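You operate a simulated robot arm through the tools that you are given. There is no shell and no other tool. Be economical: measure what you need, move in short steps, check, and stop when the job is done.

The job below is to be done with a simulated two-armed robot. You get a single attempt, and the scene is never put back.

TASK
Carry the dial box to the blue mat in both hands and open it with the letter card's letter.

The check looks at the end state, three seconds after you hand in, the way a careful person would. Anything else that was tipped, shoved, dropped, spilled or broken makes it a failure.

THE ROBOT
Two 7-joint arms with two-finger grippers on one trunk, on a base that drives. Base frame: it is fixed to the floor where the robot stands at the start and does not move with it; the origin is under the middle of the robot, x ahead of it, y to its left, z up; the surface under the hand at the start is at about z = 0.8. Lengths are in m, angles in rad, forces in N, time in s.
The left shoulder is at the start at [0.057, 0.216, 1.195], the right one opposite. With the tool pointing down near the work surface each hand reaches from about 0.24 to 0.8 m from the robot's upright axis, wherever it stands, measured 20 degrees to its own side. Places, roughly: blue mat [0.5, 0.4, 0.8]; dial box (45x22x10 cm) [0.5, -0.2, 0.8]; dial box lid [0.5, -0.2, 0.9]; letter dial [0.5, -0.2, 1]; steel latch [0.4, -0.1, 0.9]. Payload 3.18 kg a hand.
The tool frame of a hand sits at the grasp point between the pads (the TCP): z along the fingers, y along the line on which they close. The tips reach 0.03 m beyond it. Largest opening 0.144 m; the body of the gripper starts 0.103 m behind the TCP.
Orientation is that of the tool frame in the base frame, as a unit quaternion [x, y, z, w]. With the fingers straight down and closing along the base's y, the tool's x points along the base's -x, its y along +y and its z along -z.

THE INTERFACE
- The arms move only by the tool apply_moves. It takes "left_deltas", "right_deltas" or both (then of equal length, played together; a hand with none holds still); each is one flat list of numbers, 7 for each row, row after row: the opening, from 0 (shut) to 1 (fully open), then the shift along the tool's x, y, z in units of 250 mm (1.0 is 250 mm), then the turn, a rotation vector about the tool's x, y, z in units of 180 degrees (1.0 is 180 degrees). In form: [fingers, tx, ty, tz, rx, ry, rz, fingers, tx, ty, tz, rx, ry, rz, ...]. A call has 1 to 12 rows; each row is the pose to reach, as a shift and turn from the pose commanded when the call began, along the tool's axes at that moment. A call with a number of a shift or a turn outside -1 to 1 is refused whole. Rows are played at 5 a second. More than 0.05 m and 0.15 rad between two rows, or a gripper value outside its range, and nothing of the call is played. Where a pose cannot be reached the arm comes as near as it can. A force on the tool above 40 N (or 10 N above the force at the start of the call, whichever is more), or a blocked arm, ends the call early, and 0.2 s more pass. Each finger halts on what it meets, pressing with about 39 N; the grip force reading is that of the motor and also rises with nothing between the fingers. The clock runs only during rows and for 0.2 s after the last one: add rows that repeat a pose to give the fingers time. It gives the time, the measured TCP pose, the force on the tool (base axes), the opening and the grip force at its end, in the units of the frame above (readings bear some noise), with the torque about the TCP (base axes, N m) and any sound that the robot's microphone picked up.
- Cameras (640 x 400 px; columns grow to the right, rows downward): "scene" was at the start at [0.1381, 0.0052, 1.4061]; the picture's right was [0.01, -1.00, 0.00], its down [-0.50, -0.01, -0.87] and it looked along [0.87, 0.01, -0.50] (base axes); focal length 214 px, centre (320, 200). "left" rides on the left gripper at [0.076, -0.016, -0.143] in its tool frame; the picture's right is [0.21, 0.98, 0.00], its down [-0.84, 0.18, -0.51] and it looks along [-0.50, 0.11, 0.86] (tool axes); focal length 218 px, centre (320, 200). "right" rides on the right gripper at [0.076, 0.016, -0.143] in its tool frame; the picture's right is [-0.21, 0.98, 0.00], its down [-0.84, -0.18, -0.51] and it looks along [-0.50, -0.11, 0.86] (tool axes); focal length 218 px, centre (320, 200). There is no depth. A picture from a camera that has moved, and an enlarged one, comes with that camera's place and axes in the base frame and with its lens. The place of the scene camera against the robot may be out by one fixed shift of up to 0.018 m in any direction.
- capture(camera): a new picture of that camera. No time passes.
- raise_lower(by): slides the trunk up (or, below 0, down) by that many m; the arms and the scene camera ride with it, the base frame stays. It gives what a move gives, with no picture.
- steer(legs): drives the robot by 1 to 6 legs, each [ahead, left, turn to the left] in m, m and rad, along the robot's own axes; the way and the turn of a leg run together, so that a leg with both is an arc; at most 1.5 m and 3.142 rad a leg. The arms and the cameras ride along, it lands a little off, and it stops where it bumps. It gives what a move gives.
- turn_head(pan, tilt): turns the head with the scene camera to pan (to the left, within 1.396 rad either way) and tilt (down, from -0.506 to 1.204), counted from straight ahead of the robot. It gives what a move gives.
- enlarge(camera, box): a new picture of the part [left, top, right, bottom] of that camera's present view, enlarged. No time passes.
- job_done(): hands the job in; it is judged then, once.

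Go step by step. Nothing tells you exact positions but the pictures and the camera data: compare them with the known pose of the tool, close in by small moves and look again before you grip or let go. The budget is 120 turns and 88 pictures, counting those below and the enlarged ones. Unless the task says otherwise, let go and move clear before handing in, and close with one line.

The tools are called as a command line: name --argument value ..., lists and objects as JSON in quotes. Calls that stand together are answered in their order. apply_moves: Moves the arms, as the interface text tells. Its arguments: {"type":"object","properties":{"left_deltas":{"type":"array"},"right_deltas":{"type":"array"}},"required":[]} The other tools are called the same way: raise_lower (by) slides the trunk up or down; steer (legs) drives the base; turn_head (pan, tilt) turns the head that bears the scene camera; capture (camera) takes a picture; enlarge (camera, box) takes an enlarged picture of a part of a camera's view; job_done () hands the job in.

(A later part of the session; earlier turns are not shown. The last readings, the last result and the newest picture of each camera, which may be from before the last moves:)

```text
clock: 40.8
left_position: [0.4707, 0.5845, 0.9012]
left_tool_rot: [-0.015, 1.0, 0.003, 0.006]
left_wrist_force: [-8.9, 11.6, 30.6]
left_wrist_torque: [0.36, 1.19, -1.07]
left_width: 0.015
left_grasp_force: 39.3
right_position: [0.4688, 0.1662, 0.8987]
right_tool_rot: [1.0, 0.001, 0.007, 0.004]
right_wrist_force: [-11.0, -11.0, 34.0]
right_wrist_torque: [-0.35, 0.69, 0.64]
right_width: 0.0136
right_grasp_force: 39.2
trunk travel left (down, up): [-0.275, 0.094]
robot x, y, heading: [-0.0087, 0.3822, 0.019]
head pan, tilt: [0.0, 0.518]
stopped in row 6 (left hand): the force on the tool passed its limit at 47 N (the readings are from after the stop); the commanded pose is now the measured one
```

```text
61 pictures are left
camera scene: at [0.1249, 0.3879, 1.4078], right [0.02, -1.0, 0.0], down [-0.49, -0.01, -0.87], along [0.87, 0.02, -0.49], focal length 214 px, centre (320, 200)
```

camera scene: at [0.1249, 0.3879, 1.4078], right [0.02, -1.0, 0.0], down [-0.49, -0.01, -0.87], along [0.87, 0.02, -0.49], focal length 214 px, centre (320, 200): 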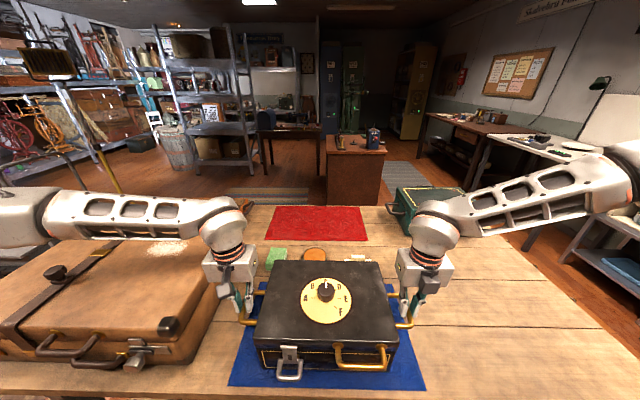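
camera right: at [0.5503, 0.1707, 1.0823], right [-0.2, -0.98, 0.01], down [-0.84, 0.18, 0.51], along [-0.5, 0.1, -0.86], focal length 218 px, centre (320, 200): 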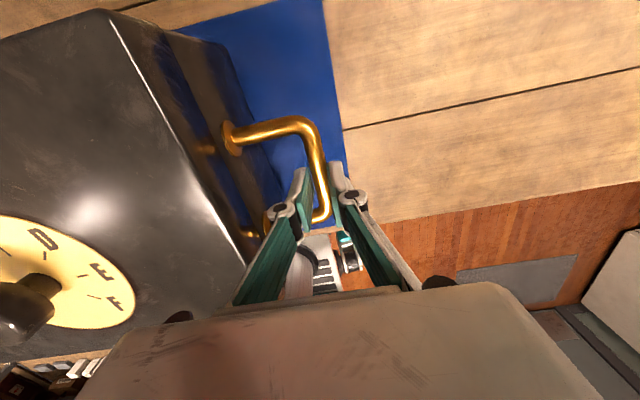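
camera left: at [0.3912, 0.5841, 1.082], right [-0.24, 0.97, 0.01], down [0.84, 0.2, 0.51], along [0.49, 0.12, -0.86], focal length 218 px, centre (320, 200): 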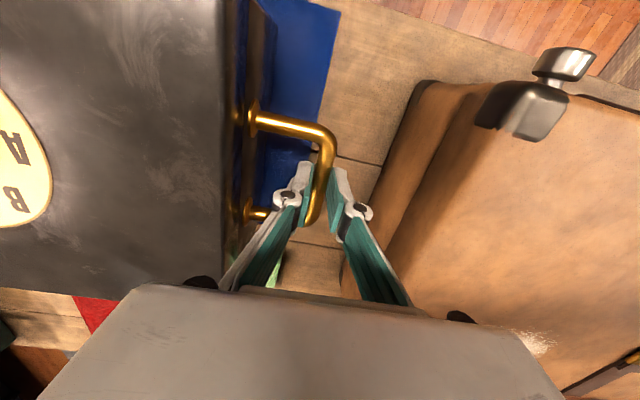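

The box is resting on the mat (about 30 N of upward push), the bars having slid toward the finger tips. I unload a few millimetres and open the fingers.

apply_moves --left_deltas '[0, 0, 0, -0.008, 0, 0, 0, 0, 0, 0, -0.012, 0, 0, 0, 0.1, 0, 0, -0.012, 0, 0, 0, 0.3, 0, 0, -0.012, 0, 0, 0, 0.3, 0, 0, -0.012, 0, 0, 0]' --right_deltas '[0, 0, 0, -0.008, 0, 0, 0, 0, 0, 0, -0.012, 0, 0, 0, 0.1, 0, 0, -0.012, 0, 0, 0, 0.3, 0, 0, -0.012, 0, 0, 0, 0.3, 0, 0, -0.012, 0, 0, 0]'

capture --camera "left"

capture --camera "right"

```text
clock: 42.0
left_position: [0.4731, 0.5855, 0.8981]
left_tool_rot: [-0.016, 1.0, 0.002, 0.004]
left_wrist_force: [-0.6, -0.1, 0.6]
left_wrist_torque: [0.03, -0.02, 0.0]
left_width: 0.0431
left_grasp_force: 0.1
right_position: [0.4728, 0.1677, 0.8956]
right_tool_rot: [1.0, 0.002, 0.004, 0.003]
right_wrist_force: [-0.4, -0.8, 0.1]
right_wrist_torque: [-0.02, -0.02, 0.01]
right_width: 0.0432
right_grasp_force: 0.2
trunk travel left (down, up): [-0.275, 0.094]
robot x, y, heading: [-0.0063, 0.3801, 0.019]
head pan, tilt: [0.0, 0.518]
```

```text
60 pictures are left
camera left: at [0.3977, 0.5658, 1.0398], right [-0.24, 0.97, 0.0], down [0.83, 0.2, 0.52], along [0.5, 0.13, -0.86], focal length 218 px, centre (320, 200)
```

left: 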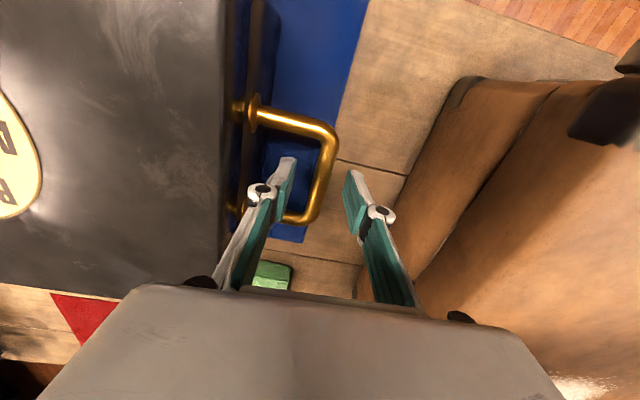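

```text
59 pictures are left
camera right: at [0.5493, 0.153, 1.0404], right [-0.21, -0.98, 0.01], down [-0.85, 0.18, 0.5], along [-0.49, 0.1, -0.87], focal length 218 px, centre (320, 200)
```

right: 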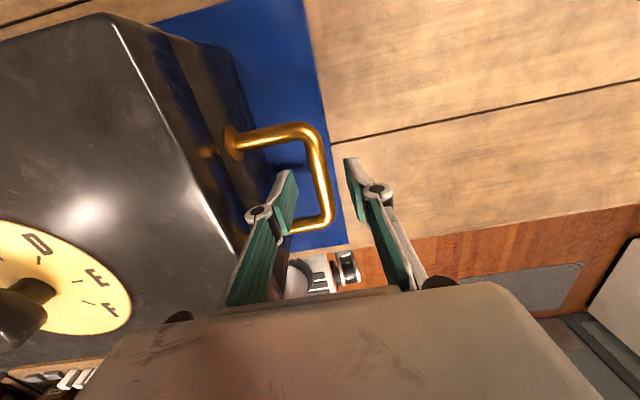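

Fingers are free of the bars. I raise both hands straight up.

apply_moves --left_deltas '[0.3, 0, 0, -0.1, 0, 0, 0, 0.3, 0, 0, -0.25, 0, 0, 0, 0.3, 0, 0, -0.43, 0, 0, 0, 0.3, 0, 0, -0.6, 0, 0, 0, 0.3, 0, 0, -0.75, 0, 0, 0]' --right_deltas '[0.3, 0, 0, -0.1, 0, 0, 0, 0.3, 0, 0, -0.25, 0, 0, 0, 0.3, 0, 0, -0.43, 0, 0, 0, 0.3, 0, 0, -0.6, 0, 0, 0, 0.3, 0, 0, -0.75, 0, 0, 0]'

capture --camera "scene"

capture --camera "left"

enlarge --camera "scene" --box '[220, 240, 440, 400]'

```text
clock: 43.2
left_position: [0.4737, 0.5832, 1.0858]
left_tool_rot: [-0.015, 1.0, 0.002, 0.005]
left_wrist_force: [-0.5, 0.2, 0.4]
left_wrist_torque: [0.0, -0.04, 0.01]
left_width: 0.0432
left_grasp_force: 0.1
right_position: [0.4685, 0.1681, 1.0862]
right_tool_rot: [1.0, 0.001, 0.004, 0.004]
right_wrist_force: [-0.7, -0.1, 0.7]
right_wrist_torque: [0.03, -0.04, -0.02]
right_width: 0.0431
right_grasp_force: 0.1
trunk travel left (down, up): [-0.275, 0.094]
robot x, y, heading: [-0.0064, 0.3809, 0.025]
head pan, tilt: [0.0, 0.518]
```

```text
58 pictures are left
camera scene: at [0.1301, 0.3876, 1.4064], right [0.02, -1.0, 0.0], down [-0.49, -0.01, -0.87], along [0.87, 0.02, -0.49], focal length 214 px, centre (320, 200)
```

scene: 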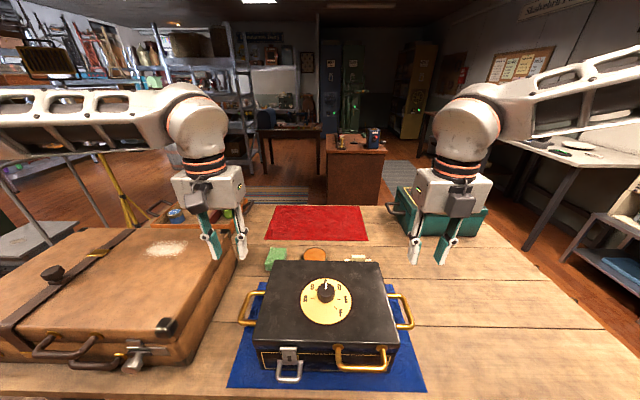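

```text
57 pictures are left
camera left: at [0.3977, 0.564, 1.2273], right [-0.24, 0.97, 0.0], down [0.83, 0.2, 0.52], along [0.5, 0.13, -0.86], focal length 218 px, centre (320, 200)
```

left: 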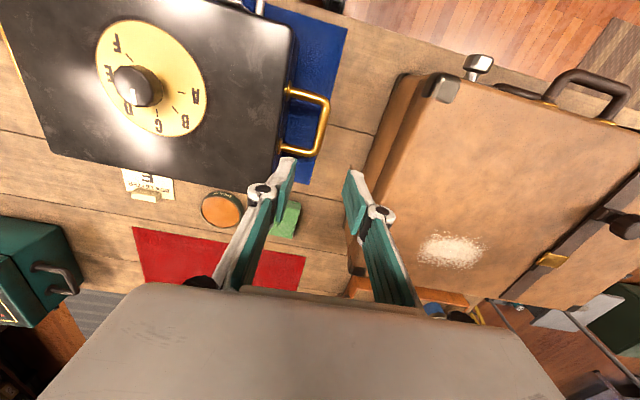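

```text
2.50 times, centred on (330, 320) of scene
camera zoom: at [0.1301, 0.3876, 1.4064], right [0.02, -1.0, 0.0], down [-0.49, -0.01, -0.87], along [0.87, 0.02, -0.49], focal length 536 px, centre (295, -100)
```

zoom: 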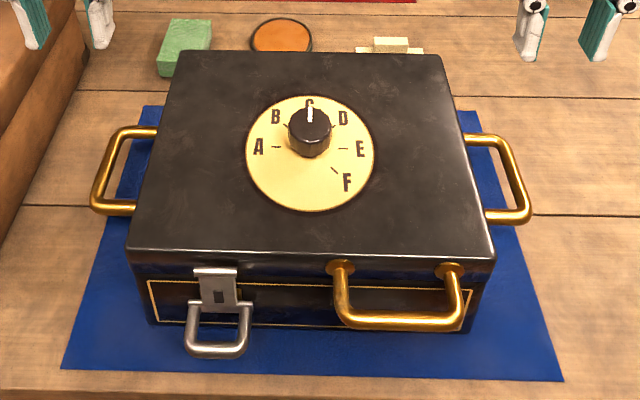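

The box lies flat on the mat; the pointer is at C (straight back), and E is at the right, a quarter turn clockwise. I bring the right hand above the dial (about x 0.457, y 0.378).

apply_moves --right_deltas '[0.4, -0.008, -0.14, 0, 0, 0, 0, 0.5, -0.015, -0.29, 0, 0, 0, 0, 0.5, -0.023, -0.44, 0, 0, 0, 0, 0.5, -0.03, -0.59, 0, 0, 0, 0, 0.5, -0.038, -0.72, 0, 0, 0, 0, 0.5, -0.046, -0.84, 0, 0, 0, 0, 0.5, -0.046, -0.84, 0, 0, 0, 0]'

capture --camera "right"

capture --camera "scene"

```text
clock: 44.8
left_position: [0.4759, 0.583, 1.084]
left_tool_rot: [-0.016, 1.0, 0.003, 0.005]
left_wrist_force: [0.3, -0.1, 0.3]
left_wrist_torque: [-0.02, -0.03, 0.0]
left_width: 0.0431
left_grasp_force: 0.1
right_position: [0.4651, 0.24, 1.0844]
right_tool_rot: [1.0, 0.001, 0.004, 0.003]
right_wrist_force: [0.1, 0.2, -0.1]
right_wrist_torque: [-0.03, 0.02, 0.01]
right_width: 0.072
right_grasp_force: 0.0
right hand out of reach, approached as far as the arm can: row 3, 4, 5, 6, 7
trunk travel left (down, up): [-0.275, 0.094]
robot x, y, heading: [-0.0051, 0.3804, 0.023]
head pan, tilt: [0.0, 0.518]
```

```text
55 pictures are left
camera right: at [0.5413, 0.2251, 1.2282], right [-0.21, -0.98, 0.01], down [-0.85, 0.18, 0.5], along [-0.49, 0.1, -0.87], focal length 218 px, centre (320, 200)
```

right: 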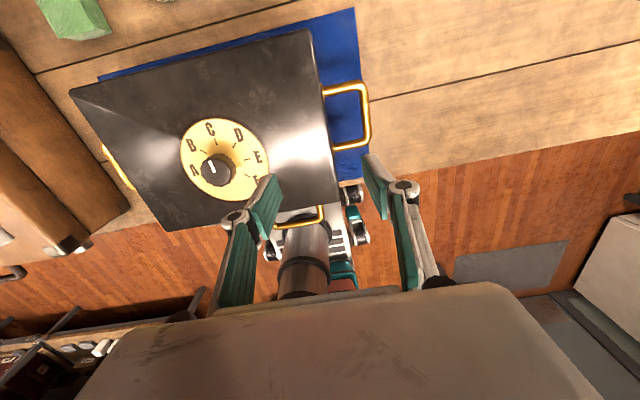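

```text
54 pictures are left
camera scene: at [0.1315, 0.3876, 1.4062], right [0.02, -1.0, 0.0], down [-0.5, -0.01, -0.87], along [0.87, 0.02, -0.5], focal length 214 px, centre (320, 200)
```

scene: 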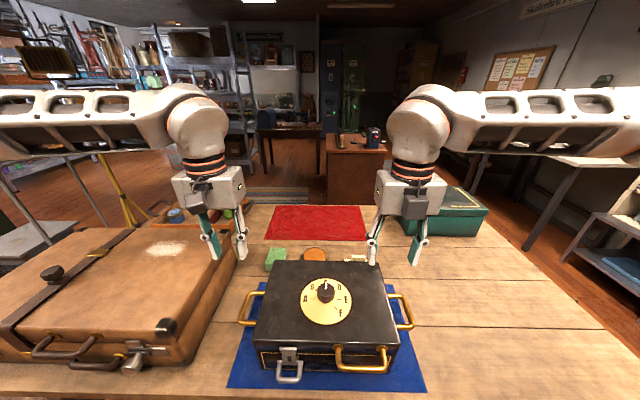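

The right wrist roll is at its other limit; turning it +45° as it moves in should free it, which is fine for the round knob.

apply_moves --right_deltas '[0.5, 0, 0, 0, 0, 0, 0.042, 0.5, 0, 0, 0, 0, 0, 0.084, 0.5, -0.005, -0.09, 0, 0, 0, 0.126, 0.5, -0.01, -0.18, 0, 0, 0, 0.168, 0.5, -0.015, -0.28, 0, 0, 0, 0.21, 0.5, -0.02, -0.38, 0, 0, 0, 0.25, 0.5, -0.025, -0.47, 0, 0, 0, 0.25, 0.5, -0.03, -0.552, 0, 0, 0, 0.25, 0.5, -0.03, -0.552, 0, 0, 0, 0.25]'

capture --camera "right"

```text
clock: 46.8
left_position: [0.4757, 0.5844, 1.0838]
left_tool_rot: [-0.016, 1.0, 0.003, 0.004]
left_wrist_force: [0.1, 0.9, 1.1]
left_wrist_torque: [-0.01, 0.01, 0.0]
left_width: 0.043
left_grasp_force: 0.0
right_position: [0.4491, 0.2455, 1.1197]
right_tool_rot: [0.923, -0.385, 0.004, 0.0]
right_wrist_force: [0.9, 1.5, 0.4]
right_wrist_torque: [0.01, 0.02, 0.01]
right_width: 0.072
right_grasp_force: 0.0
right hand out of reach, approached as far as the arm can: row 3, 4, 5, 6, 7, 8, 9
trunk travel left (down, up): [-0.275, 0.094]
robot x, y, heading: [-0.007, 0.3794, 0.019]
head pan, tilt: [0.0, 0.518]
```

```text
53 pictures are left
camera right: at [0.492, 0.1796, 1.2644], right [-0.84, -0.54, 0.0], down [-0.47, 0.73, 0.5], along [-0.27, 0.42, -0.87], focal length 218 px, centre (320, 200)
```

right: 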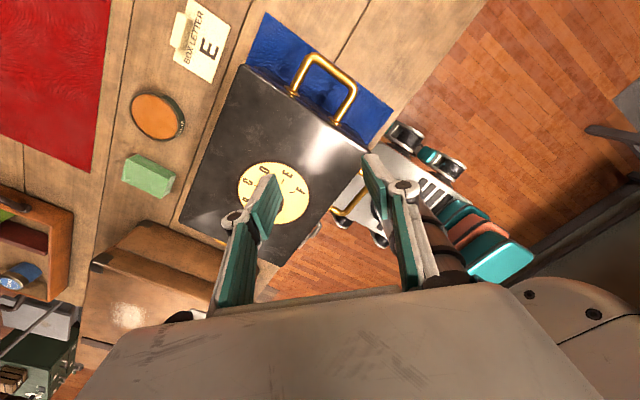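

The right arm can't come further in from here, so I use the left: driving right 0.2 m puts the left hand above the dial.

steer --legs '[[0, -0.205, -0.02]]'

capture --camera "left"

```text
clock: 49.2
left_position: [0.4812, 0.3676, 1.085]
left_tool_rot: [-0.007, 1.0, 0.002, 0.003]
left_wrist_force: [-0.4, -0.1, -0.4]
left_wrist_torque: [0.02, -0.03, 0.02]
left_width: 0.043
left_grasp_force: 0.0
right_position: [0.4474, 0.0308, 1.1199]
right_tool_rot: [0.92, -0.393, 0.004, 0.0]
right_wrist_force: [-0.1, -1.1, -0.8]
right_wrist_torque: [0.03, -0.01, 0.0]
right_width: 0.072
right_grasp_force: 0.1
trunk travel left (down, up): [-0.275, 0.094]
robot x, y, heading: [-0.0051, 0.1765, 0.002]
head pan, tilt: [0.0, 0.518]
```

```text
52 pictures are left
camera left: at [0.4046, 0.3509, 1.2261], right [-0.22, 0.97, 0.0], down [0.84, 0.19, 0.51], along [0.5, 0.12, -0.86], focal length 218 px, centre (320, 200)
```

left: 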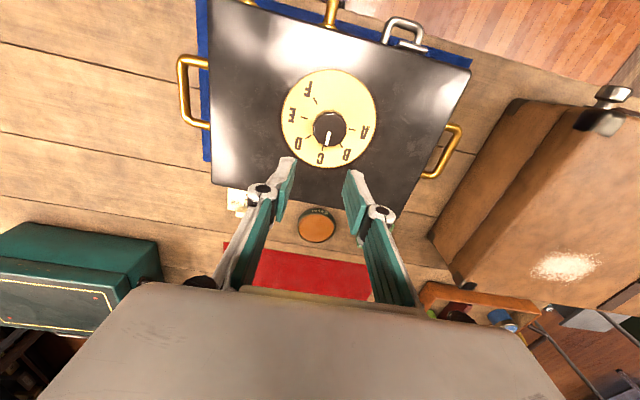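

The dial sits at about x 0.4535, y 0.3745. I enlarge it to read the angles exactly.

enlarge --camera "left" --box '[270, 60, 390, 180]'

```text
3.33 times, centred on (330, 120) of left
camera zoom: at [0.4046, 0.3509, 1.2261], right [-0.22, 0.97, 0.0], down [0.84, 0.19, 0.51], along [0.5, 0.12, -0.86], focal length 728 px, centre (287, 467)
```

zoom: 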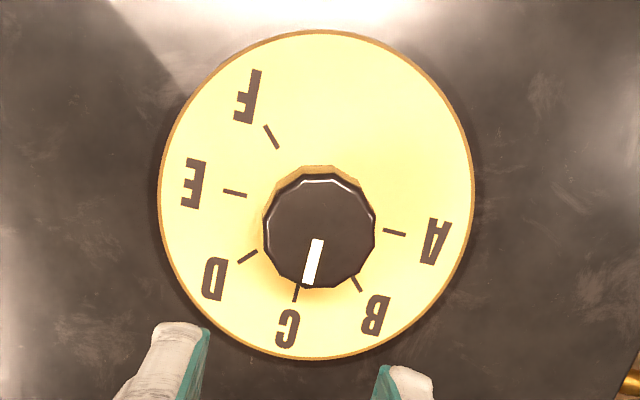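

Pointer sits exactly at C, and E is 90° clockwise from above. I centre the left hand over the knob and test the wrist's roll range before gripping, first +45°.

apply_moves --left_deltas '[0.5, 0.02, 0.005, 0, 0, 0, 0.042, 0.5, 0.04, 0.01, 0, 0, 0, 0.084, 0.5, 0.06, 0.015, 0, 0, 0, 0.126, 0.5, 0.08, 0.02, 0, 0, 0, 0.168, 0.5, 0.1, 0.025, 0, 0, 0, 0.21, 0.5, 0.11, 0.028, 0, 0, 0, 0.25, 0.5, 0.11, 0.028, 0, 0, 0, 0.25]'

```text
clock: 50.8
left_position: [0.4638, 0.372, 1.084]
left_tool_rot: [0.222, 0.975, 0.003, 0.004]
left_wrist_force: [0.2, 0.2, 0.2]
left_wrist_torque: [0.04, -0.01, 0.03]
left_width: 0.072
left_grasp_force: 0.0
left hand out of reach, approached as far as the arm can: row 4, 5, 6, 7
right_position: [0.4481, 0.0298, 1.1206]
right_tool_rot: [0.92, -0.392, 0.005, 0.001]
right_wrist_force: [0.0, -1.2, 0.8]
right_wrist_torque: [0.0, -0.03, -0.02]
right_width: 0.0718
right_grasp_force: 0.1
trunk travel left (down, up): [-0.275, 0.094]
robot x, y, heading: [-0.0077, 0.1762, 0.001]
head pan, tilt: [0.0, 0.518]
```

Roll limits near +26°. I turn it back the other way to about −75°, so the 90° turn stays in range.

apply_moves --left_deltas '[0.5, 0, 0, 0, 0, 0, -0.047, 0.5, 0, 0, 0, 0, 0, -0.094, 0.5, 0, 0, 0, 0, 0, -0.141, 0.5, 0, 0, 0, 0, 0, -0.188, 0.5, 0, 0, 0, 0, 0, -0.235, 0.5, 0, 0, 0, 0, 0, -0.282, 0.5, 0, 0, 0, 0, 0, -0.329, 0.5, 0, 0, 0, 0, 0, -0.376, 0.5, 0, 0, 0, 0, 0, -0.423, 0.5, 0, 0, 0, 0, 0, -0.47, 0.5, 0, 0, 0, 0, 0, -0.517, 0.5, 0, 0, 0, 0, 0, -0.564]'

capture --camera "left"

```text
clock: 53.4
left_position: [0.4638, 0.3729, 1.0858]
left_tool_rot: [-0.615, 0.788, -0.001, 0.005]
left_wrist_force: [-0.3, 0.3, -0.2]
left_wrist_torque: [-0.01, -0.02, -0.01]
left_width: 0.0722
left_grasp_force: 0.0
right_position: [0.449, 0.0319, 1.1201]
right_tool_rot: [0.92, -0.392, 0.004, 0.0]
right_wrist_force: [-0.5, -0.7, 0.2]
right_wrist_torque: [0.02, 0.0, 0.02]
right_width: 0.0723
right_grasp_force: 0.1
trunk travel left (down, up): [-0.275, 0.094]
robot x, y, heading: [-0.0035, 0.1743, 0.005]
head pan, tilt: [0.0, 0.518]
```

```text
50 pictures are left
camera left: at [0.4617, 0.2946, 1.2265], right [-1.0, 0.03, -0.01], down [0.03, 0.86, 0.51], along [0.02, 0.51, -0.86], focal length 218 px, centre (320, 200)
```

left: 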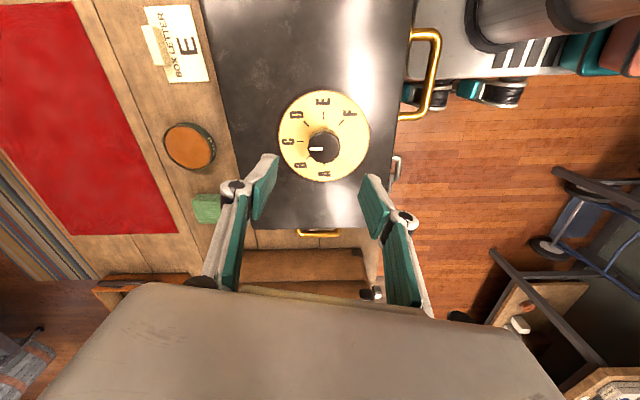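

Turned to −76°. Combining the two views, the knob is at about (0.458, 0.374); I centre and lower to just above it.

apply_moves --left_deltas '[0.5, 0.002, 0.024, 0.12, 0, 0, 0, 0.5, 0.002, 0.024, 0.24, 0, 0, 0, 0.5, 0.002, 0.024, 0.34, 0, 0, 0, 0.5, 0.002, 0.024, 0.34, 0, 0, 0]'

capture --camera "left"

enlarge --camera "scene" --box '[100, 200, 300, 350]'

```text
clock: 54.4
left_position: [0.4612, 0.3741, 1.0016]
left_tool_rot: [-0.615, 0.789, -0.001, 0.003]
left_wrist_force: [-0.7, -0.2, 0.0]
left_wrist_torque: [0.01, -0.01, 0.01]
left_width: 0.0721
left_grasp_force: 0.1
right_position: [0.4501, 0.0318, 1.1209]
right_tool_rot: [0.92, -0.392, 0.005, 0.001]
right_wrist_force: [-1.2, -0.6, 0.8]
right_wrist_torque: [0.0, -0.01, 0.01]
right_width: 0.0722
right_grasp_force: 0.1
trunk travel left (down, up): [-0.275, 0.094]
robot x, y, heading: [-0.006, 0.1762, 0.005]
head pan, tilt: [0.0, 0.518]
```

```text
49 pictures are left
camera left: at [0.457, 0.2953, 1.1436], right [-1.0, 0.04, -0.01], down [0.03, 0.86, 0.51], along [0.03, 0.51, -0.86], focal length 218 px, centre (320, 200)
```

left: 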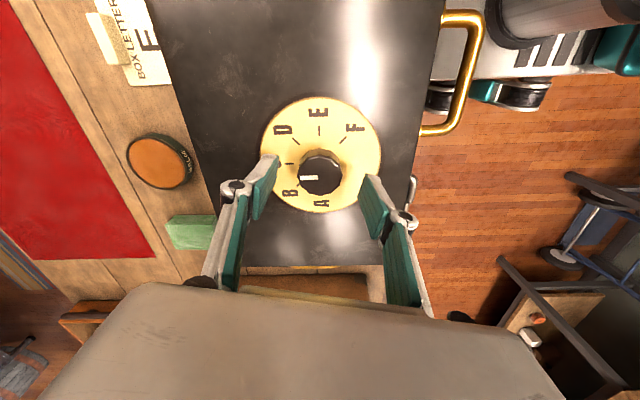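

```text
2.67 times, centred on (200, 275) of scene
camera zoom: at [0.1336, 0.1794, 1.4063], right [0.0, -1.0, 0.0], down [-0.5, 0.0, -0.87], along [0.87, 0.0, -0.5], focal length 572 px, centre (640, 0)
```

zoom: 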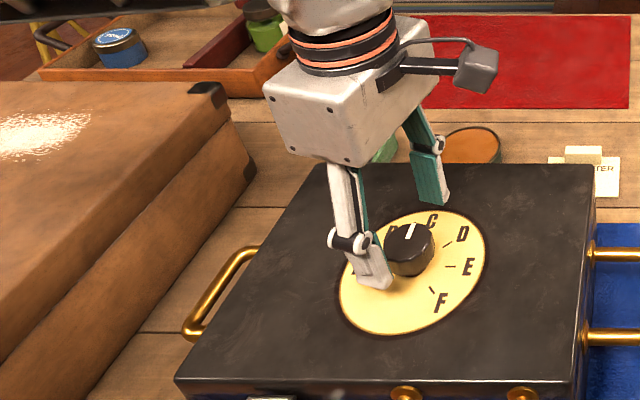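

The knob is centred between the fingers. I lower to z≈0.962 and close.

apply_moves --left_deltas '[0.5, 0, 0, 0.08, 0, 0, 0, 0.5, 0, 0, 0.158, 0, 0, 0, 0.4, 0, 0, 0.158, 0, 0, 0, 0.32, 0, 0, 0.158, 0, 0, 0, 0.25, 0, 0, 0.158, 0, 0, 0, 0.15, 0, 0, 0.158, 0, 0, 0, 0.0, 0, 0, 0.158, 0, 0, 0]'

capture --camera "left"

enlarge --camera "scene" --box '[100, 200, 300, 350]'

```text
clock: 56.1
left_position: [0.4607, 0.3736, 0.9634]
left_tool_rot: [-0.614, 0.789, -0.005, 0.006]
left_wrist_force: [-3.9, 1.5, 17.3]
left_wrist_torque: [0.25, 0.71, -0.04]
left_width: 0.0378
left_grasp_force: 38.5
right_position: [0.4483, 0.0302, 1.1212]
right_tool_rot: [0.92, -0.392, 0.005, 0.0]
right_wrist_force: [0.7, -0.2, -0.1]
right_wrist_torque: [0.0, 0.01, 0.0]
right_width: 0.0721
right_grasp_force: 0.0
trunk travel left (down, up): [-0.275, 0.094]
robot x, y, heading: [-0.0048, 0.1755, 0.004]
head pan, tilt: [0.0, 0.518]
stopped in row 7 (left hand): the force on the tool passed its limit at 40 N (the readings are from after the stop); the commanded pose is now the measured one
```

```text
47 pictures are left
camera left: at [0.4551, 0.2948, 1.1057], right [-1.0, 0.04, -0.02], down [0.02, 0.86, 0.51], along [0.03, 0.51, -0.86], focal length 218 px, centre (320, 200)
```

left: 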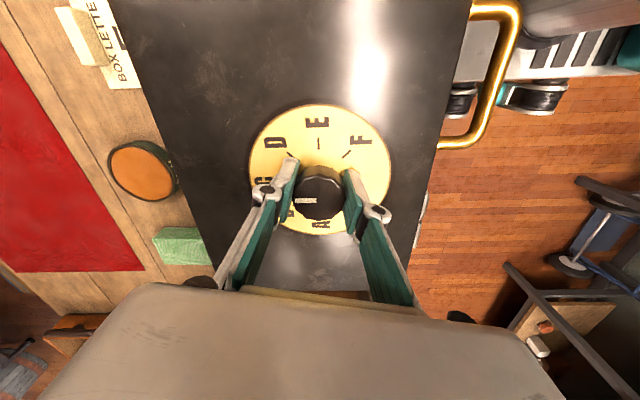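

```text
2.67 times, centred on (200, 275) of scene
camera zoom: at [0.1328, 0.1793, 1.4059], right [0.0, -1.0, 0.0], down [-0.49, 0.0, -0.87], along [0.87, 0.0, -0.49], focal length 572 px, centre (640, 0)
```

zoom: 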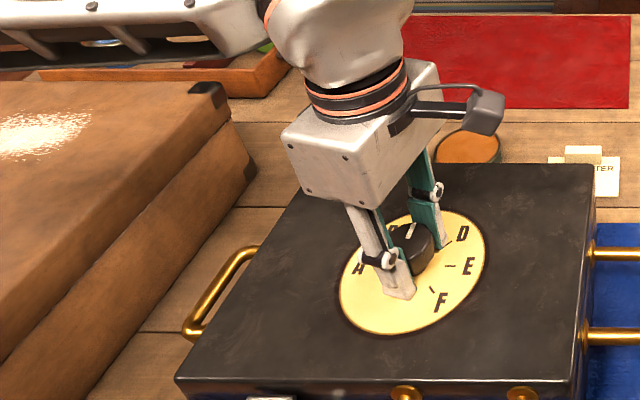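

Knob gripped (38 mm) with a slight downward press. I ease up 2 mm and turn clockwise, in one go of about 90°.

apply_moves --left_deltas '[0, 0, 0, -0.008, 0, 0, 0, 0, 0, 0, -0.008, 0, 0, 0.0455, 0, 0, 0, -0.008, 0, 0, 0.091, 0, 0, 0, -0.008, 0, 0, 0.1365, 0, 0, 0, -0.008, 0, 0, 0.182, 0, 0, 0, -0.008, 0, 0, 0.2275, 0, 0, 0, -0.008, 0, 0, 0.273, 0, 0, 0, -0.008, 0, 0, 0.3185, 0, 0, 0, -0.008, 0, 0, 0.364, 0, 0, 0, -0.008, 0, 0, 0.4095, 0, 0, 0, -0.008, 0, 0, 0.455, 0, 0, 0, -0.008, 0, 0, 0.5]'

enlarge --camera "scene" --box '[180, 240, 280, 315]'

capture --camera "left"

```text
clock: 58.7
left_position: [0.4596, 0.3738, 0.9659]
left_tool_rot: [0.125, 0.992, 0.002, 0.008]
left_wrist_force: [2.1, 2.1, -0.6]
left_wrist_torque: [-0.35, 0.33, -0.02]
left_width: 0.0381
left_grasp_force: 38.6
right_position: [0.4495, 0.0312, 1.1199]
right_tool_rot: [0.92, -0.392, 0.005, 0.001]
right_wrist_force: [-0.1, 0.0, 0.1]
right_wrist_torque: [0.02, -0.01, 0.02]
right_width: 0.0722
right_grasp_force: 0.0
trunk travel left (down, up): [-0.275, 0.094]
robot x, y, heading: [-0.0042, 0.1769, 0.001]
head pan, tilt: [0.0, 0.518]
```

```text
5.33 times, centred on (230, 278) of scene
camera zoom: at [0.1347, 0.1799, 1.4061], right [0.0, -1.0, 0.0], down [-0.5, 0.0, -0.87], along [0.87, 0.0, -0.5], focal length 1144 px, centre (800, -213)
```

zoom: 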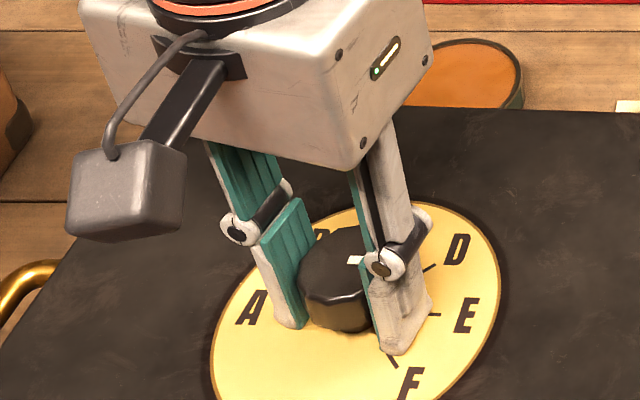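

```text
44 pictures are left
camera left: at [0.3813, 0.3759, 1.1056], right [0.04, 1.0, 0.0], down [0.85, -0.03, 0.52], along [0.52, -0.02, -0.85], focal length 218 px, centre (320, 200)
```

left: 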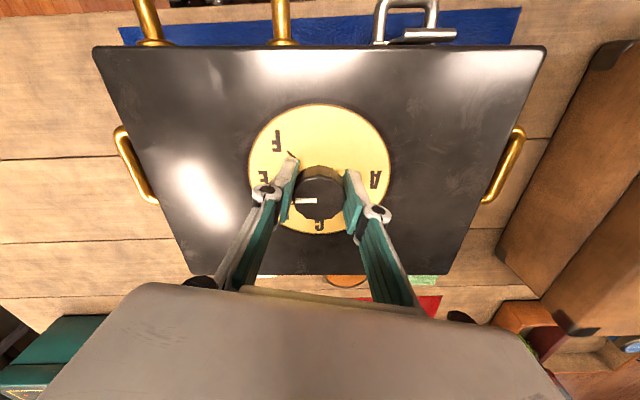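

It turned smoothly. I let go and rise to read the pointer.

apply_moves --left_deltas '[0.15, 0, 0, 0, 0, 0, 0, 0.35, 0, 0, 0, 0, 0, 0, 0.5, 0, 0, 0, 0, 0, 0, 0.5, 0, 0, -0.15, 0, 0, 0, 0.5, 0, 0, -0.32, 0, 0, 0, 0.5, 0, 0, -0.48, 0, 0, 0]'

enlarge --camera "left" --box '[250, 60, 390, 180]'

enlarge --camera "scene" --box '[140, 230, 330, 380]'

```text
clock: 60.1
left_position: [0.4579, 0.3741, 1.0871]
left_tool_rot: [0.124, 0.992, 0.002, 0.007]
left_wrist_force: [0.2, 0.7, 0.0]
left_wrist_torque: [-0.01, -0.03, 0.04]
left_width: 0.0722
left_grasp_force: 0.0
right_position: [0.449, 0.0309, 1.1207]
right_tool_rot: [0.92, -0.393, 0.005, 0.0]
right_wrist_force: [0.1, 0.5, 0.1]
right_wrist_torque: [0.0, -0.02, 0.02]
right_width: 0.0719
right_grasp_force: 0.0
trunk travel left (down, up): [-0.275, 0.094]
robot x, y, heading: [-0.0031, 0.175, -0.002]
head pan, tilt: [0.0, 0.518]
```

```text
3.33 times, centred on (320, 120) of left
camera zoom: at [0.3776, 0.378, 1.2269], right [0.04, 1.0, 0.0], down [0.85, -0.03, 0.52], along [0.52, -0.02, -0.85], focal length 728 px, centre (320, 467)
```

zoom: 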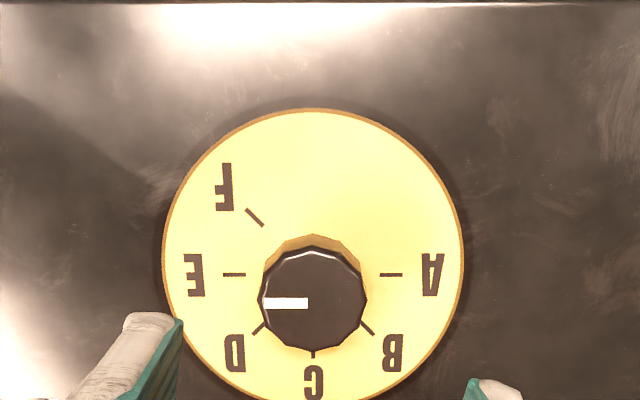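

```text
2.67 times, centred on (235, 305) of scene
camera zoom: at [0.1332, 0.1793, 1.4064], right [0.0, -1.0, 0.0], down [-0.49, 0.0, -0.87], along [0.87, 0.0, -0.49], focal length 572 px, centre (547, -80)
```

zoom: 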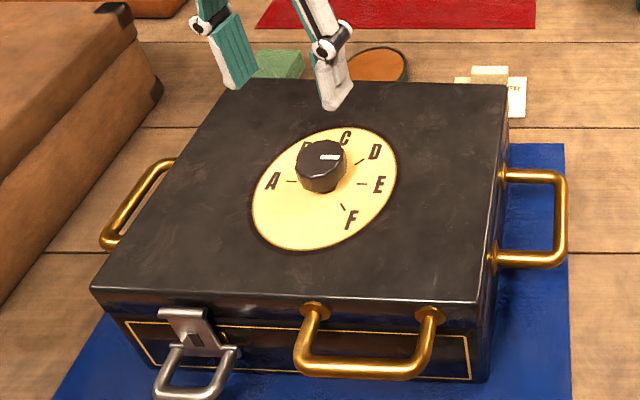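

The pointer now lies exactly along E. Next the latch: I look closely at it.

enlarge --camera "scene" --box '[175, 335, 255, 395]'

```text
6.67 times, centred on (215, 365) of scene
camera zoom: at [0.1332, 0.1793, 1.4064], right [0.0, -1.0, 0.0], down [-0.49, 0.0, -0.87], along [0.87, 0.0, -0.49], focal length 1430 px, centre (1020, -900)
```

zoom: 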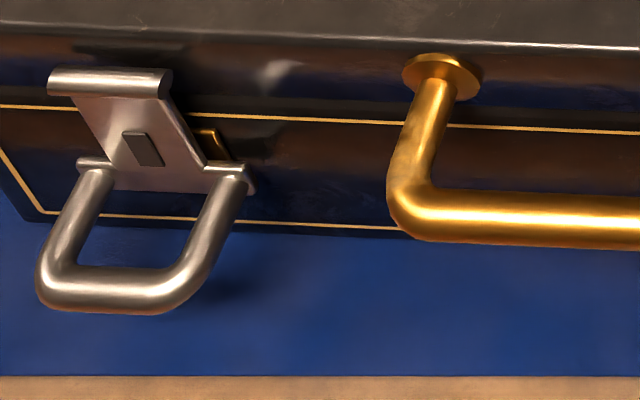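

The latch is a plate hinged at the lid's front edge with a pull loop sticking out forward. I move the left hand in front of it, so its camera sees the loop from the front.

apply_moves --left_deltas '[0.4, 0.115, 0.038, 0, 0, 0, -0.016, 0.4, 0.23, 0.076, 0, 0, 0, -0.032, 0.4, 0.345, 0.114, 0, 0, 0, -0.048, 0.4, 0.46, 0.152, 0, 0, 0, -0.064, 0.4, 0.575, 0.19, 0.06, 0, 0, -0.08, 0.4, 0.575, 0.19, 0.12, 0, 0, -0.08]'

capture --camera "left"

```text
clock: 61.5
left_position: [0.3333, 0.4554, 1.0542]
left_tool_rot: [-0.003, 1.0, 0.001, 0.009]
left_wrist_force: [0.6, -0.9, 0.2]
left_wrist_torque: [-0.02, 0.04, 0.02]
left_width: 0.0578
left_grasp_force: 0.0
right_position: [0.4498, 0.0316, 1.1198]
right_tool_rot: [0.92, -0.392, 0.003, -0.001]
right_wrist_force: [0.0, 0.8, 0.2]
right_wrist_torque: [0.01, 0.03, -0.05]
right_width: 0.0721
right_grasp_force: 0.0
trunk travel left (down, up): [-0.275, 0.094]
robot x, y, heading: [-0.0063, 0.1767, 0.005]
head pan, tilt: [0.0, 0.518]
```

```text
40 pictures are left
camera left: at [0.2552, 0.4382, 1.195], right [-0.21, 0.98, 0.0], down [0.83, 0.18, 0.52], along [0.51, 0.11, -0.85], focal length 218 px, centre (320, 200)
```

left: 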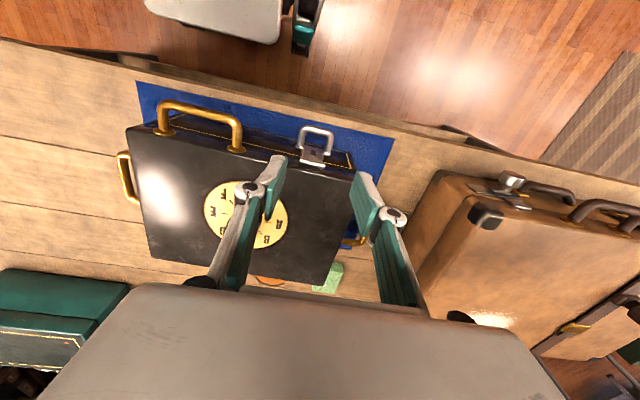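

enlarge --camera "left" --box '[270, 100, 370, 180]'

```text
5.00 times, centred on (320, 140) of left
camera zoom: at [0.2552, 0.4382, 1.195], right [-0.21, 0.98, 0.0], down [0.83, 0.18, 0.52], along [0.51, 0.11, -0.85], focal length 1091 px, centre (320, 500)
```

zoom: 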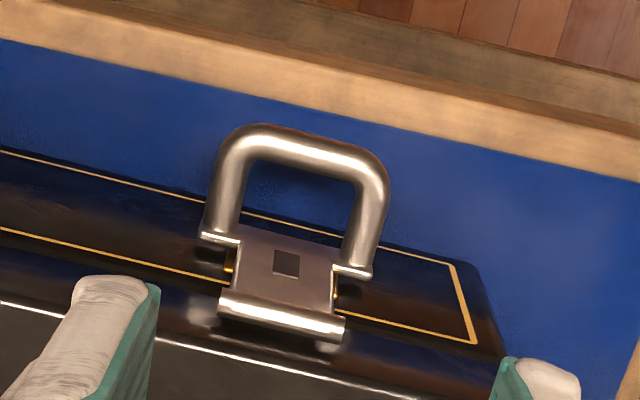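

Triangulated: loop bar at about (0.329, 0.451, 0.888), loop 48 mm wide outside, hinge near (0.361, 0.93). I'll take the loop across its two arms, closing along y; first lower to just above it.

apply_moves --left_deltas '[0.5, -0.004, -0.01, 0.14, 0, 0, 0, 0.5, -0.011, -0.02, 0.28, 0, 0, 0, 0.5, -0.011, -0.02, 0.42, 0, 0, 0, 0.5, -0.011, -0.02, 0.42, 0, 0, 0]'

capture --camera "left"

enlarge --camera "scene" --box '[120, 280, 280, 400]'

```text
clock: 62.5
left_position: [0.3363, 0.4466, 0.9482]
left_tool_rot: [-0.001, 1.0, 0.002, 0.008]
left_wrist_force: [0.4, 0.1, 0.2]
left_wrist_torque: [-0.01, -0.05, 0.01]
left_width: 0.0717
left_grasp_force: 0.1
right_position: [0.4487, 0.0314, 1.1217]
right_tool_rot: [0.92, -0.393, 0.005, 0.0]
right_wrist_force: [0.3, 0.2, -0.6]
right_wrist_torque: [0.02, -0.02, 0.01]
right_width: 0.072
right_grasp_force: 0.0
trunk travel left (down, up): [-0.275, 0.094]
robot x, y, heading: [-0.0034, 0.1747, 0.004]
head pan, tilt: [0.0, 0.518]
```

```text
38 pictures are left
camera left: at [0.258, 0.4307, 1.0889], right [-0.21, 0.98, 0.0], down [0.83, 0.18, 0.52], along [0.51, 0.11, -0.85], focal length 218 px, centre (320, 200)
```

left: 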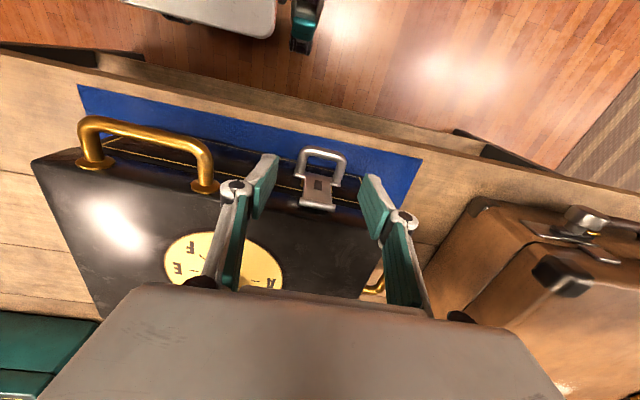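

```text
3.33 times, centred on (200, 340) of scene
camera zoom: at [0.1337, 0.1793, 1.4063], right [0.0, -1.0, 0.0], down [-0.5, 0.0, -0.87], along [0.87, 0.0, -0.5], focal length 715 px, centre (720, -267)
```

zoom: 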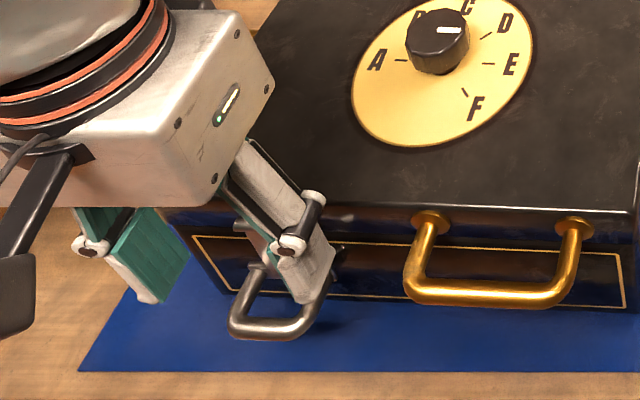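

Loop is between the fingers. I lower to z≈0.878 at x≈0.342 and close on the loop's arms.

apply_moves --left_deltas '[0.5, -0.012, 0.014, 0.1, 0, 0, 0, 0.5, -0.024, 0.014, 0.2, 0, 0, 0, 0.5, -0.024, 0.014, 0.28, 0, 0, 0, 0.42, -0.024, 0.014, 0.28, 0, 0, 0, 0.36, -0.024, 0.014, 0.28, 0, 0, 0, 0.32, -0.024, 0.014, 0.28, 0, 0, 0]'

capture --camera "left"

enlarge --camera "scene" --box '[120, 280, 280, 400]'

```text
clock: 63.9
left_position: [0.3458, 0.4518, 0.8788]
left_tool_rot: [-0.002, 1.0, 0.0, 0.008]
left_wrist_force: [-0.1, -2.6, -0.3]
left_wrist_torque: [-0.06, -0.01, -0.27]
left_width: 0.0529
left_grasp_force: 39.0
right_position: [0.4482, 0.0309, 1.1201]
right_tool_rot: [0.92, -0.392, 0.005, 0.0]
right_wrist_force: [-0.1, -0.2, -0.1]
right_wrist_torque: [-0.03, 0.0, 0.02]
right_width: 0.0719
right_grasp_force: 0.0
trunk travel left (down, up): [-0.275, 0.094]
robot x, y, heading: [-0.0041, 0.1737, 0.003]
head pan, tilt: [0.0, 0.518]
```

```text
36 pictures are left
camera left: at [0.2667, 0.4348, 1.0189], right [-0.21, 0.98, 0.0], down [0.83, 0.18, 0.52], along [0.51, 0.11, -0.85], focal length 218 px, centre (320, 200)
```

left: 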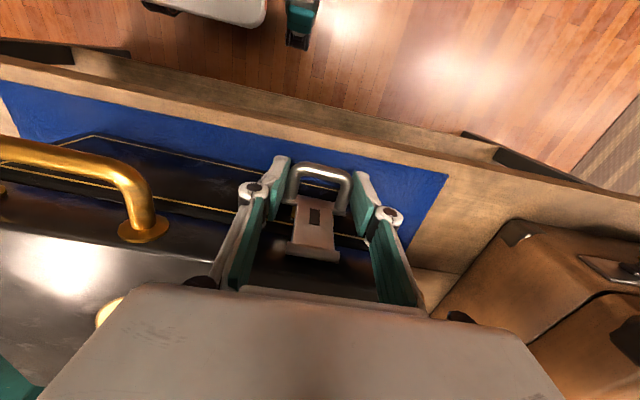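

```text
3.33 times, centred on (200, 340) of scene
camera zoom: at [0.1341, 0.1793, 1.4062], right [0.0, -1.0, 0.0], down [-0.5, 0.0, -0.87], along [0.87, 0.0, -0.5], focal length 715 px, centre (720, -267)
```

zoom: 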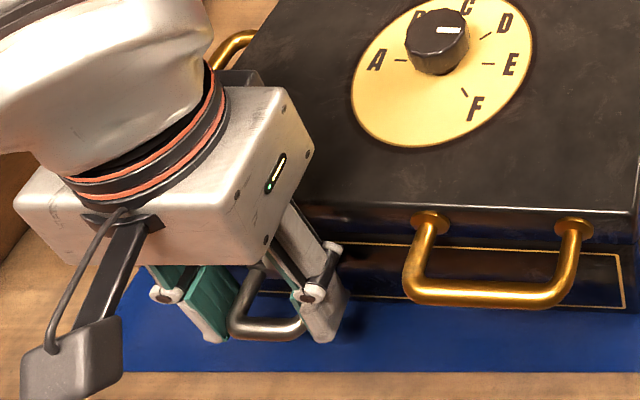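

Loop held firmly across its arms (53 mm). Now I swing it out and up about the hinge, first half of the arc.

apply_moves --left_deltas '[0.3, 0.018, 0, -0.012, 0, 0, 0, 0.3, 0.035, 0, -0.025, 0, 0, 0, 0.3, 0.05, 0, -0.042, 0, 0, 0, 0.3, 0.062, 0, -0.06, 0, 0, 0, 0.3, 0.071, 0, -0.08, 0, 0, 0, 0.3, 0.078, 0, -0.1, 0, 0, 0]'

capture --camera "left"

```text
clock: 65.3
left_position: [0.3305, 0.4532, 0.9]
left_tool_rot: [-0.002, 1.0, 0.001, 0.007]
left_wrist_force: [-0.2, -0.8, -9.3]
left_wrist_torque: [0.27, 0.96, -0.26]
left_width: 0.053
left_grasp_force: 39.2
left hand out of reach, approached as far as the arm can: row 5, 6
right_position: [0.4496, 0.032, 1.1213]
right_tool_rot: [0.92, -0.392, 0.005, 0.001]
right_wrist_force: [0.5, -0.5, 0.6]
right_wrist_torque: [0.0, 0.0, -0.01]
right_width: 0.0722
right_grasp_force: 0.0
trunk travel left (down, up): [-0.275, 0.094]
robot x, y, heading: [-0.0018, 0.1691, 0.008]
head pan, tilt: [0.0, 0.518]
```

```text
34 pictures are left
camera left: at [0.2529, 0.4365, 1.0417], right [-0.21, 0.98, 0.0], down [0.84, 0.18, 0.52], along [0.51, 0.11, -0.86], focal length 218 px, centre (320, 200)
```

left: 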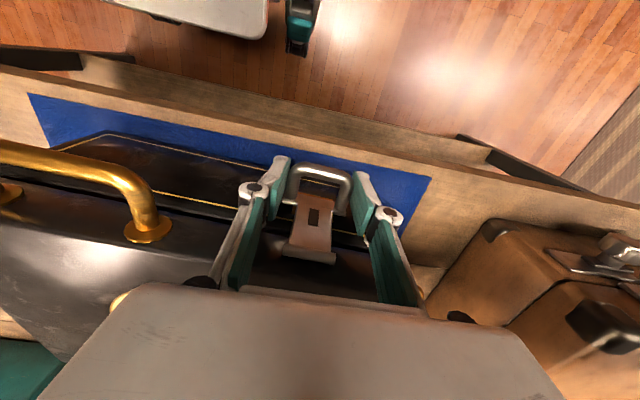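

The plate is swinging out (the hand is near its inner reach limit). I continue mostly upward.

apply_moves --left_deltas '[0.3, 0.003, 0, -0.02, 0, 0, 0, 0.3, 0.004, 0, -0.04, 0, 0, 0, 0.3, 0.004, 0, -0.065, 0, 0, 0, 0.3, 0.003, 0, -0.09, 0, 0, 0, 0.3, -0.002, 0, -0.115, 0, 0, 0, 0.3, -0.01, 0, -0.14, 0, 0, 0]'

capture --camera "left"

enlarge --camera "scene" --box '[120, 280, 280, 400]'

```text
clock: 66.7
left_position: [0.3336, 0.4527, 0.9367]
left_tool_rot: [-0.002, 1.0, 0.001, 0.006]
left_wrist_force: [0.5, -1.8, -9.7]
left_wrist_torque: [0.23, 0.87, -0.03]
left_width: 0.0526
left_grasp_force: 39.6
left hand out of reach, approached as far as the arm can: row 3, 4, 5
right_position: [0.4506, 0.0311, 1.1211]
right_tool_rot: [0.92, -0.393, 0.005, 0.001]
right_wrist_force: [-0.5, 0.0, -0.1]
right_wrist_torque: [0.01, 0.01, 0.0]
right_width: 0.072
right_grasp_force: 0.1
trunk travel left (down, up): [-0.275, 0.094]
robot x, y, heading: [-0.0046, 0.1733, 0.002]
head pan, tilt: [0.0, 0.518]
```

```text
33 pictures are left
camera left: at [0.2562, 0.4364, 1.0768], right [-0.21, 0.98, 0.0], down [0.84, 0.18, 0.52], along [0.51, 0.11, -0.86], focal length 218 px, centre (320, 200)
```

left: 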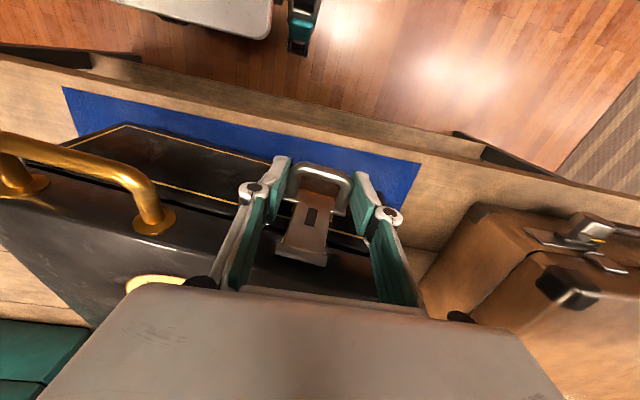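

```text
3.33 times, centred on (200, 340) of scene
camera zoom: at [0.1346, 0.1797, 1.4061], right [0.0, -1.0, 0.0], down [-0.5, 0.0, -0.87], along [0.87, 0.0, -0.5], focal length 715 px, centre (720, -267)
```

zoom: 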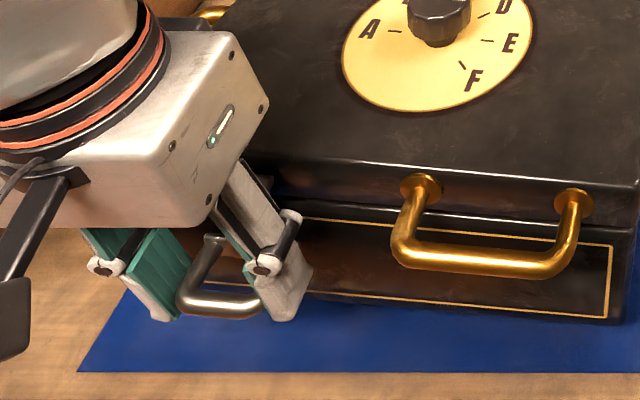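

Something lifted—I check whether it is only the lid or the whole box.

enlarge --camera "scene" --box '[130, 220, 370, 400]'

```text
2.22 times, centred on (250, 310) of scene
camera zoom: at [0.1346, 0.1797, 1.4061], right [0.0, -1.0, 0.0], down [-0.5, 0.0, -0.87], along [0.87, 0.0, -0.5], focal length 477 px, centre (476, -44)
```

zoom: 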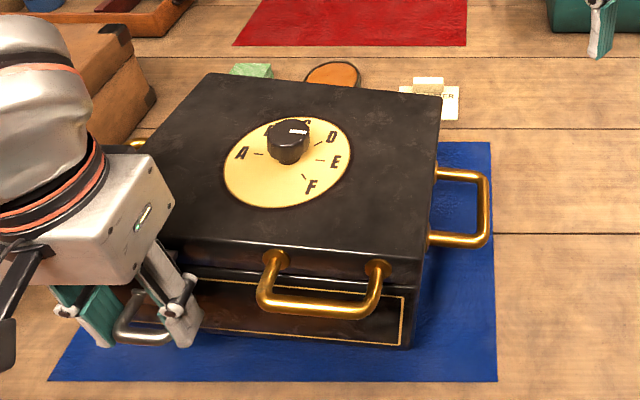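

The whole front of the box is being lifted, not just the latch, so I set it back down along the reverse path.

apply_moves --left_deltas '[0.3, 0.008, 0, 0.03, 0, 0, 0, 0.3, 0.01, 0, 0.06, 0, 0, 0, 0.3, 0.01, 0, 0.09, 0, 0, 0, 0.3, 0.008, 0, 0.12, 0, 0, 0, 0.3, 0.003, 0, 0.145, 0, 0, 0, 0.3, -0.01, 0, 0.175, 0, 0, 0, 0.3, -0.025, 0, 0.205, 0, 0, 0, 0.3, -0.045, 0, 0.23, 0, 0, 0]'

enlarge --camera "scene" --box '[130, 220, 370, 400]'

```text
clock: 68.5
left_position: [0.3443, 0.4526, 0.88]
left_tool_rot: [-0.002, 1.0, 0.001, 0.008]
left_wrist_force: [-5.7, 0.2, -1.8]
left_wrist_torque: [0.06, -0.21, -0.4]
left_width: 0.0528
left_grasp_force: 39.1
left hand out of reach, approached as far as the arm can: row 1, 2
right_position: [0.4484, 0.0316, 1.1211]
right_tool_rot: [0.92, -0.392, 0.004, 0.0]
right_wrist_force: [0.2, -0.2, -0.2]
right_wrist_torque: [0.04, 0.02, 0.0]
right_width: 0.0721
right_grasp_force: 0.1
trunk travel left (down, up): [-0.275, 0.094]
robot x, y, heading: [-0.0078, 0.1774, 0.003]
head pan, tilt: [0.0, 0.518]
```

```text
2.22 times, centred on (250, 310) of scene
camera zoom: at [0.1337, 0.1795, 1.4062], right [0.0, -1.0, 0.0], down [-0.5, 0.0, -0.87], along [0.87, 0.0, -0.5], focal length 477 px, centre (476, -44)
```

zoom: 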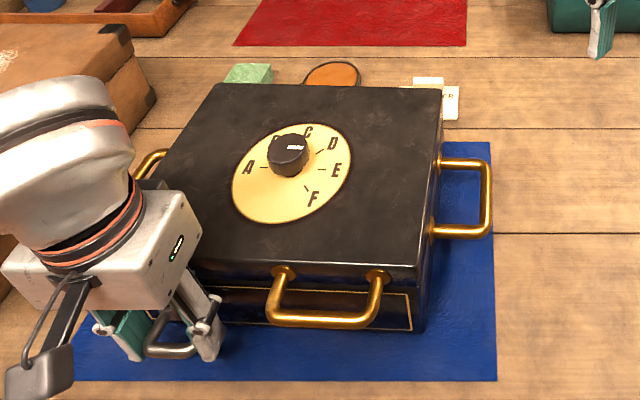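

The box is flat again. Likely my pads, gripping flat along the loop arms, kept the loop from turning, so now I turn the tool together with the loop about the hinge.

apply_moves --left_deltas '[0.3, 0.021, 0, -0.014, 0, 0.045, 0, 0.3, 0.039, 0, -0.031, 0, 0.09, 0, 0.3, 0.054, 0, -0.051, 0, 0.135, 0]'

enlarge --camera "scene" --box '[130, 250, 330, 400]'

capture --camera "left"

```text
clock: 69.3
left_position: [0.3316, 0.4547, 0.8925]
left_tool_rot: [-0.003, 0.979, -0.001, -0.202]
left_wrist_force: [3.6, 10.5, 19.2]
left_wrist_torque: [0.32, -0.71, 0.1]
left_width: 0.053
left_grasp_force: 38.8
right_position: [0.4483, 0.0307, 1.1206]
right_tool_rot: [0.92, -0.392, 0.005, 0.0]
right_wrist_force: [-0.6, 0.5, -0.3]
right_wrist_torque: [-0.03, 0.02, 0.01]
right_width: 0.0719
right_grasp_force: 0.0
trunk travel left (down, up): [-0.275, 0.094]
robot x, y, heading: [-0.0013, 0.1731, -0.0]
head pan, tilt: [0.0, 0.518]
```

```text
2.67 times, centred on (230, 325) of scene
camera zoom: at [0.1339, 0.1802, 1.4064], right [0.0, -1.0, 0.0], down [-0.5, 0.0, -0.87], along [0.87, 0.0, -0.5], focal length 572 px, centre (560, -133)
```

zoom: 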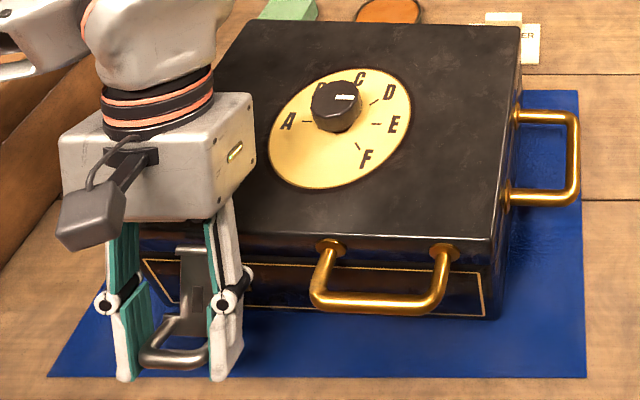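

```text
28 pictures are left
camera left: at [0.3185, 0.4369, 1.0527], right [-0.2, 0.98, 0.08], down [0.97, 0.19, 0.13], along [0.11, 0.11, -0.99], focal length 218 px, centre (320, 200)
```

left: 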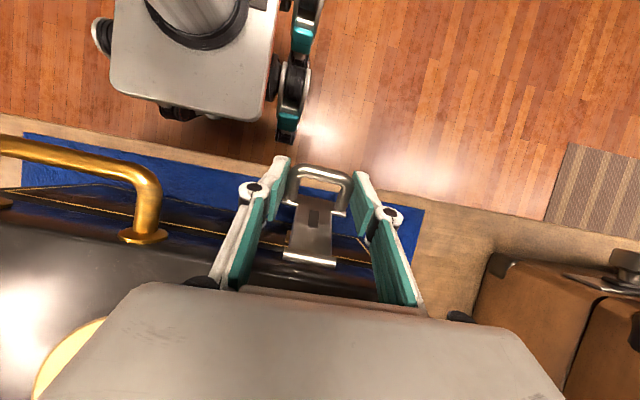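

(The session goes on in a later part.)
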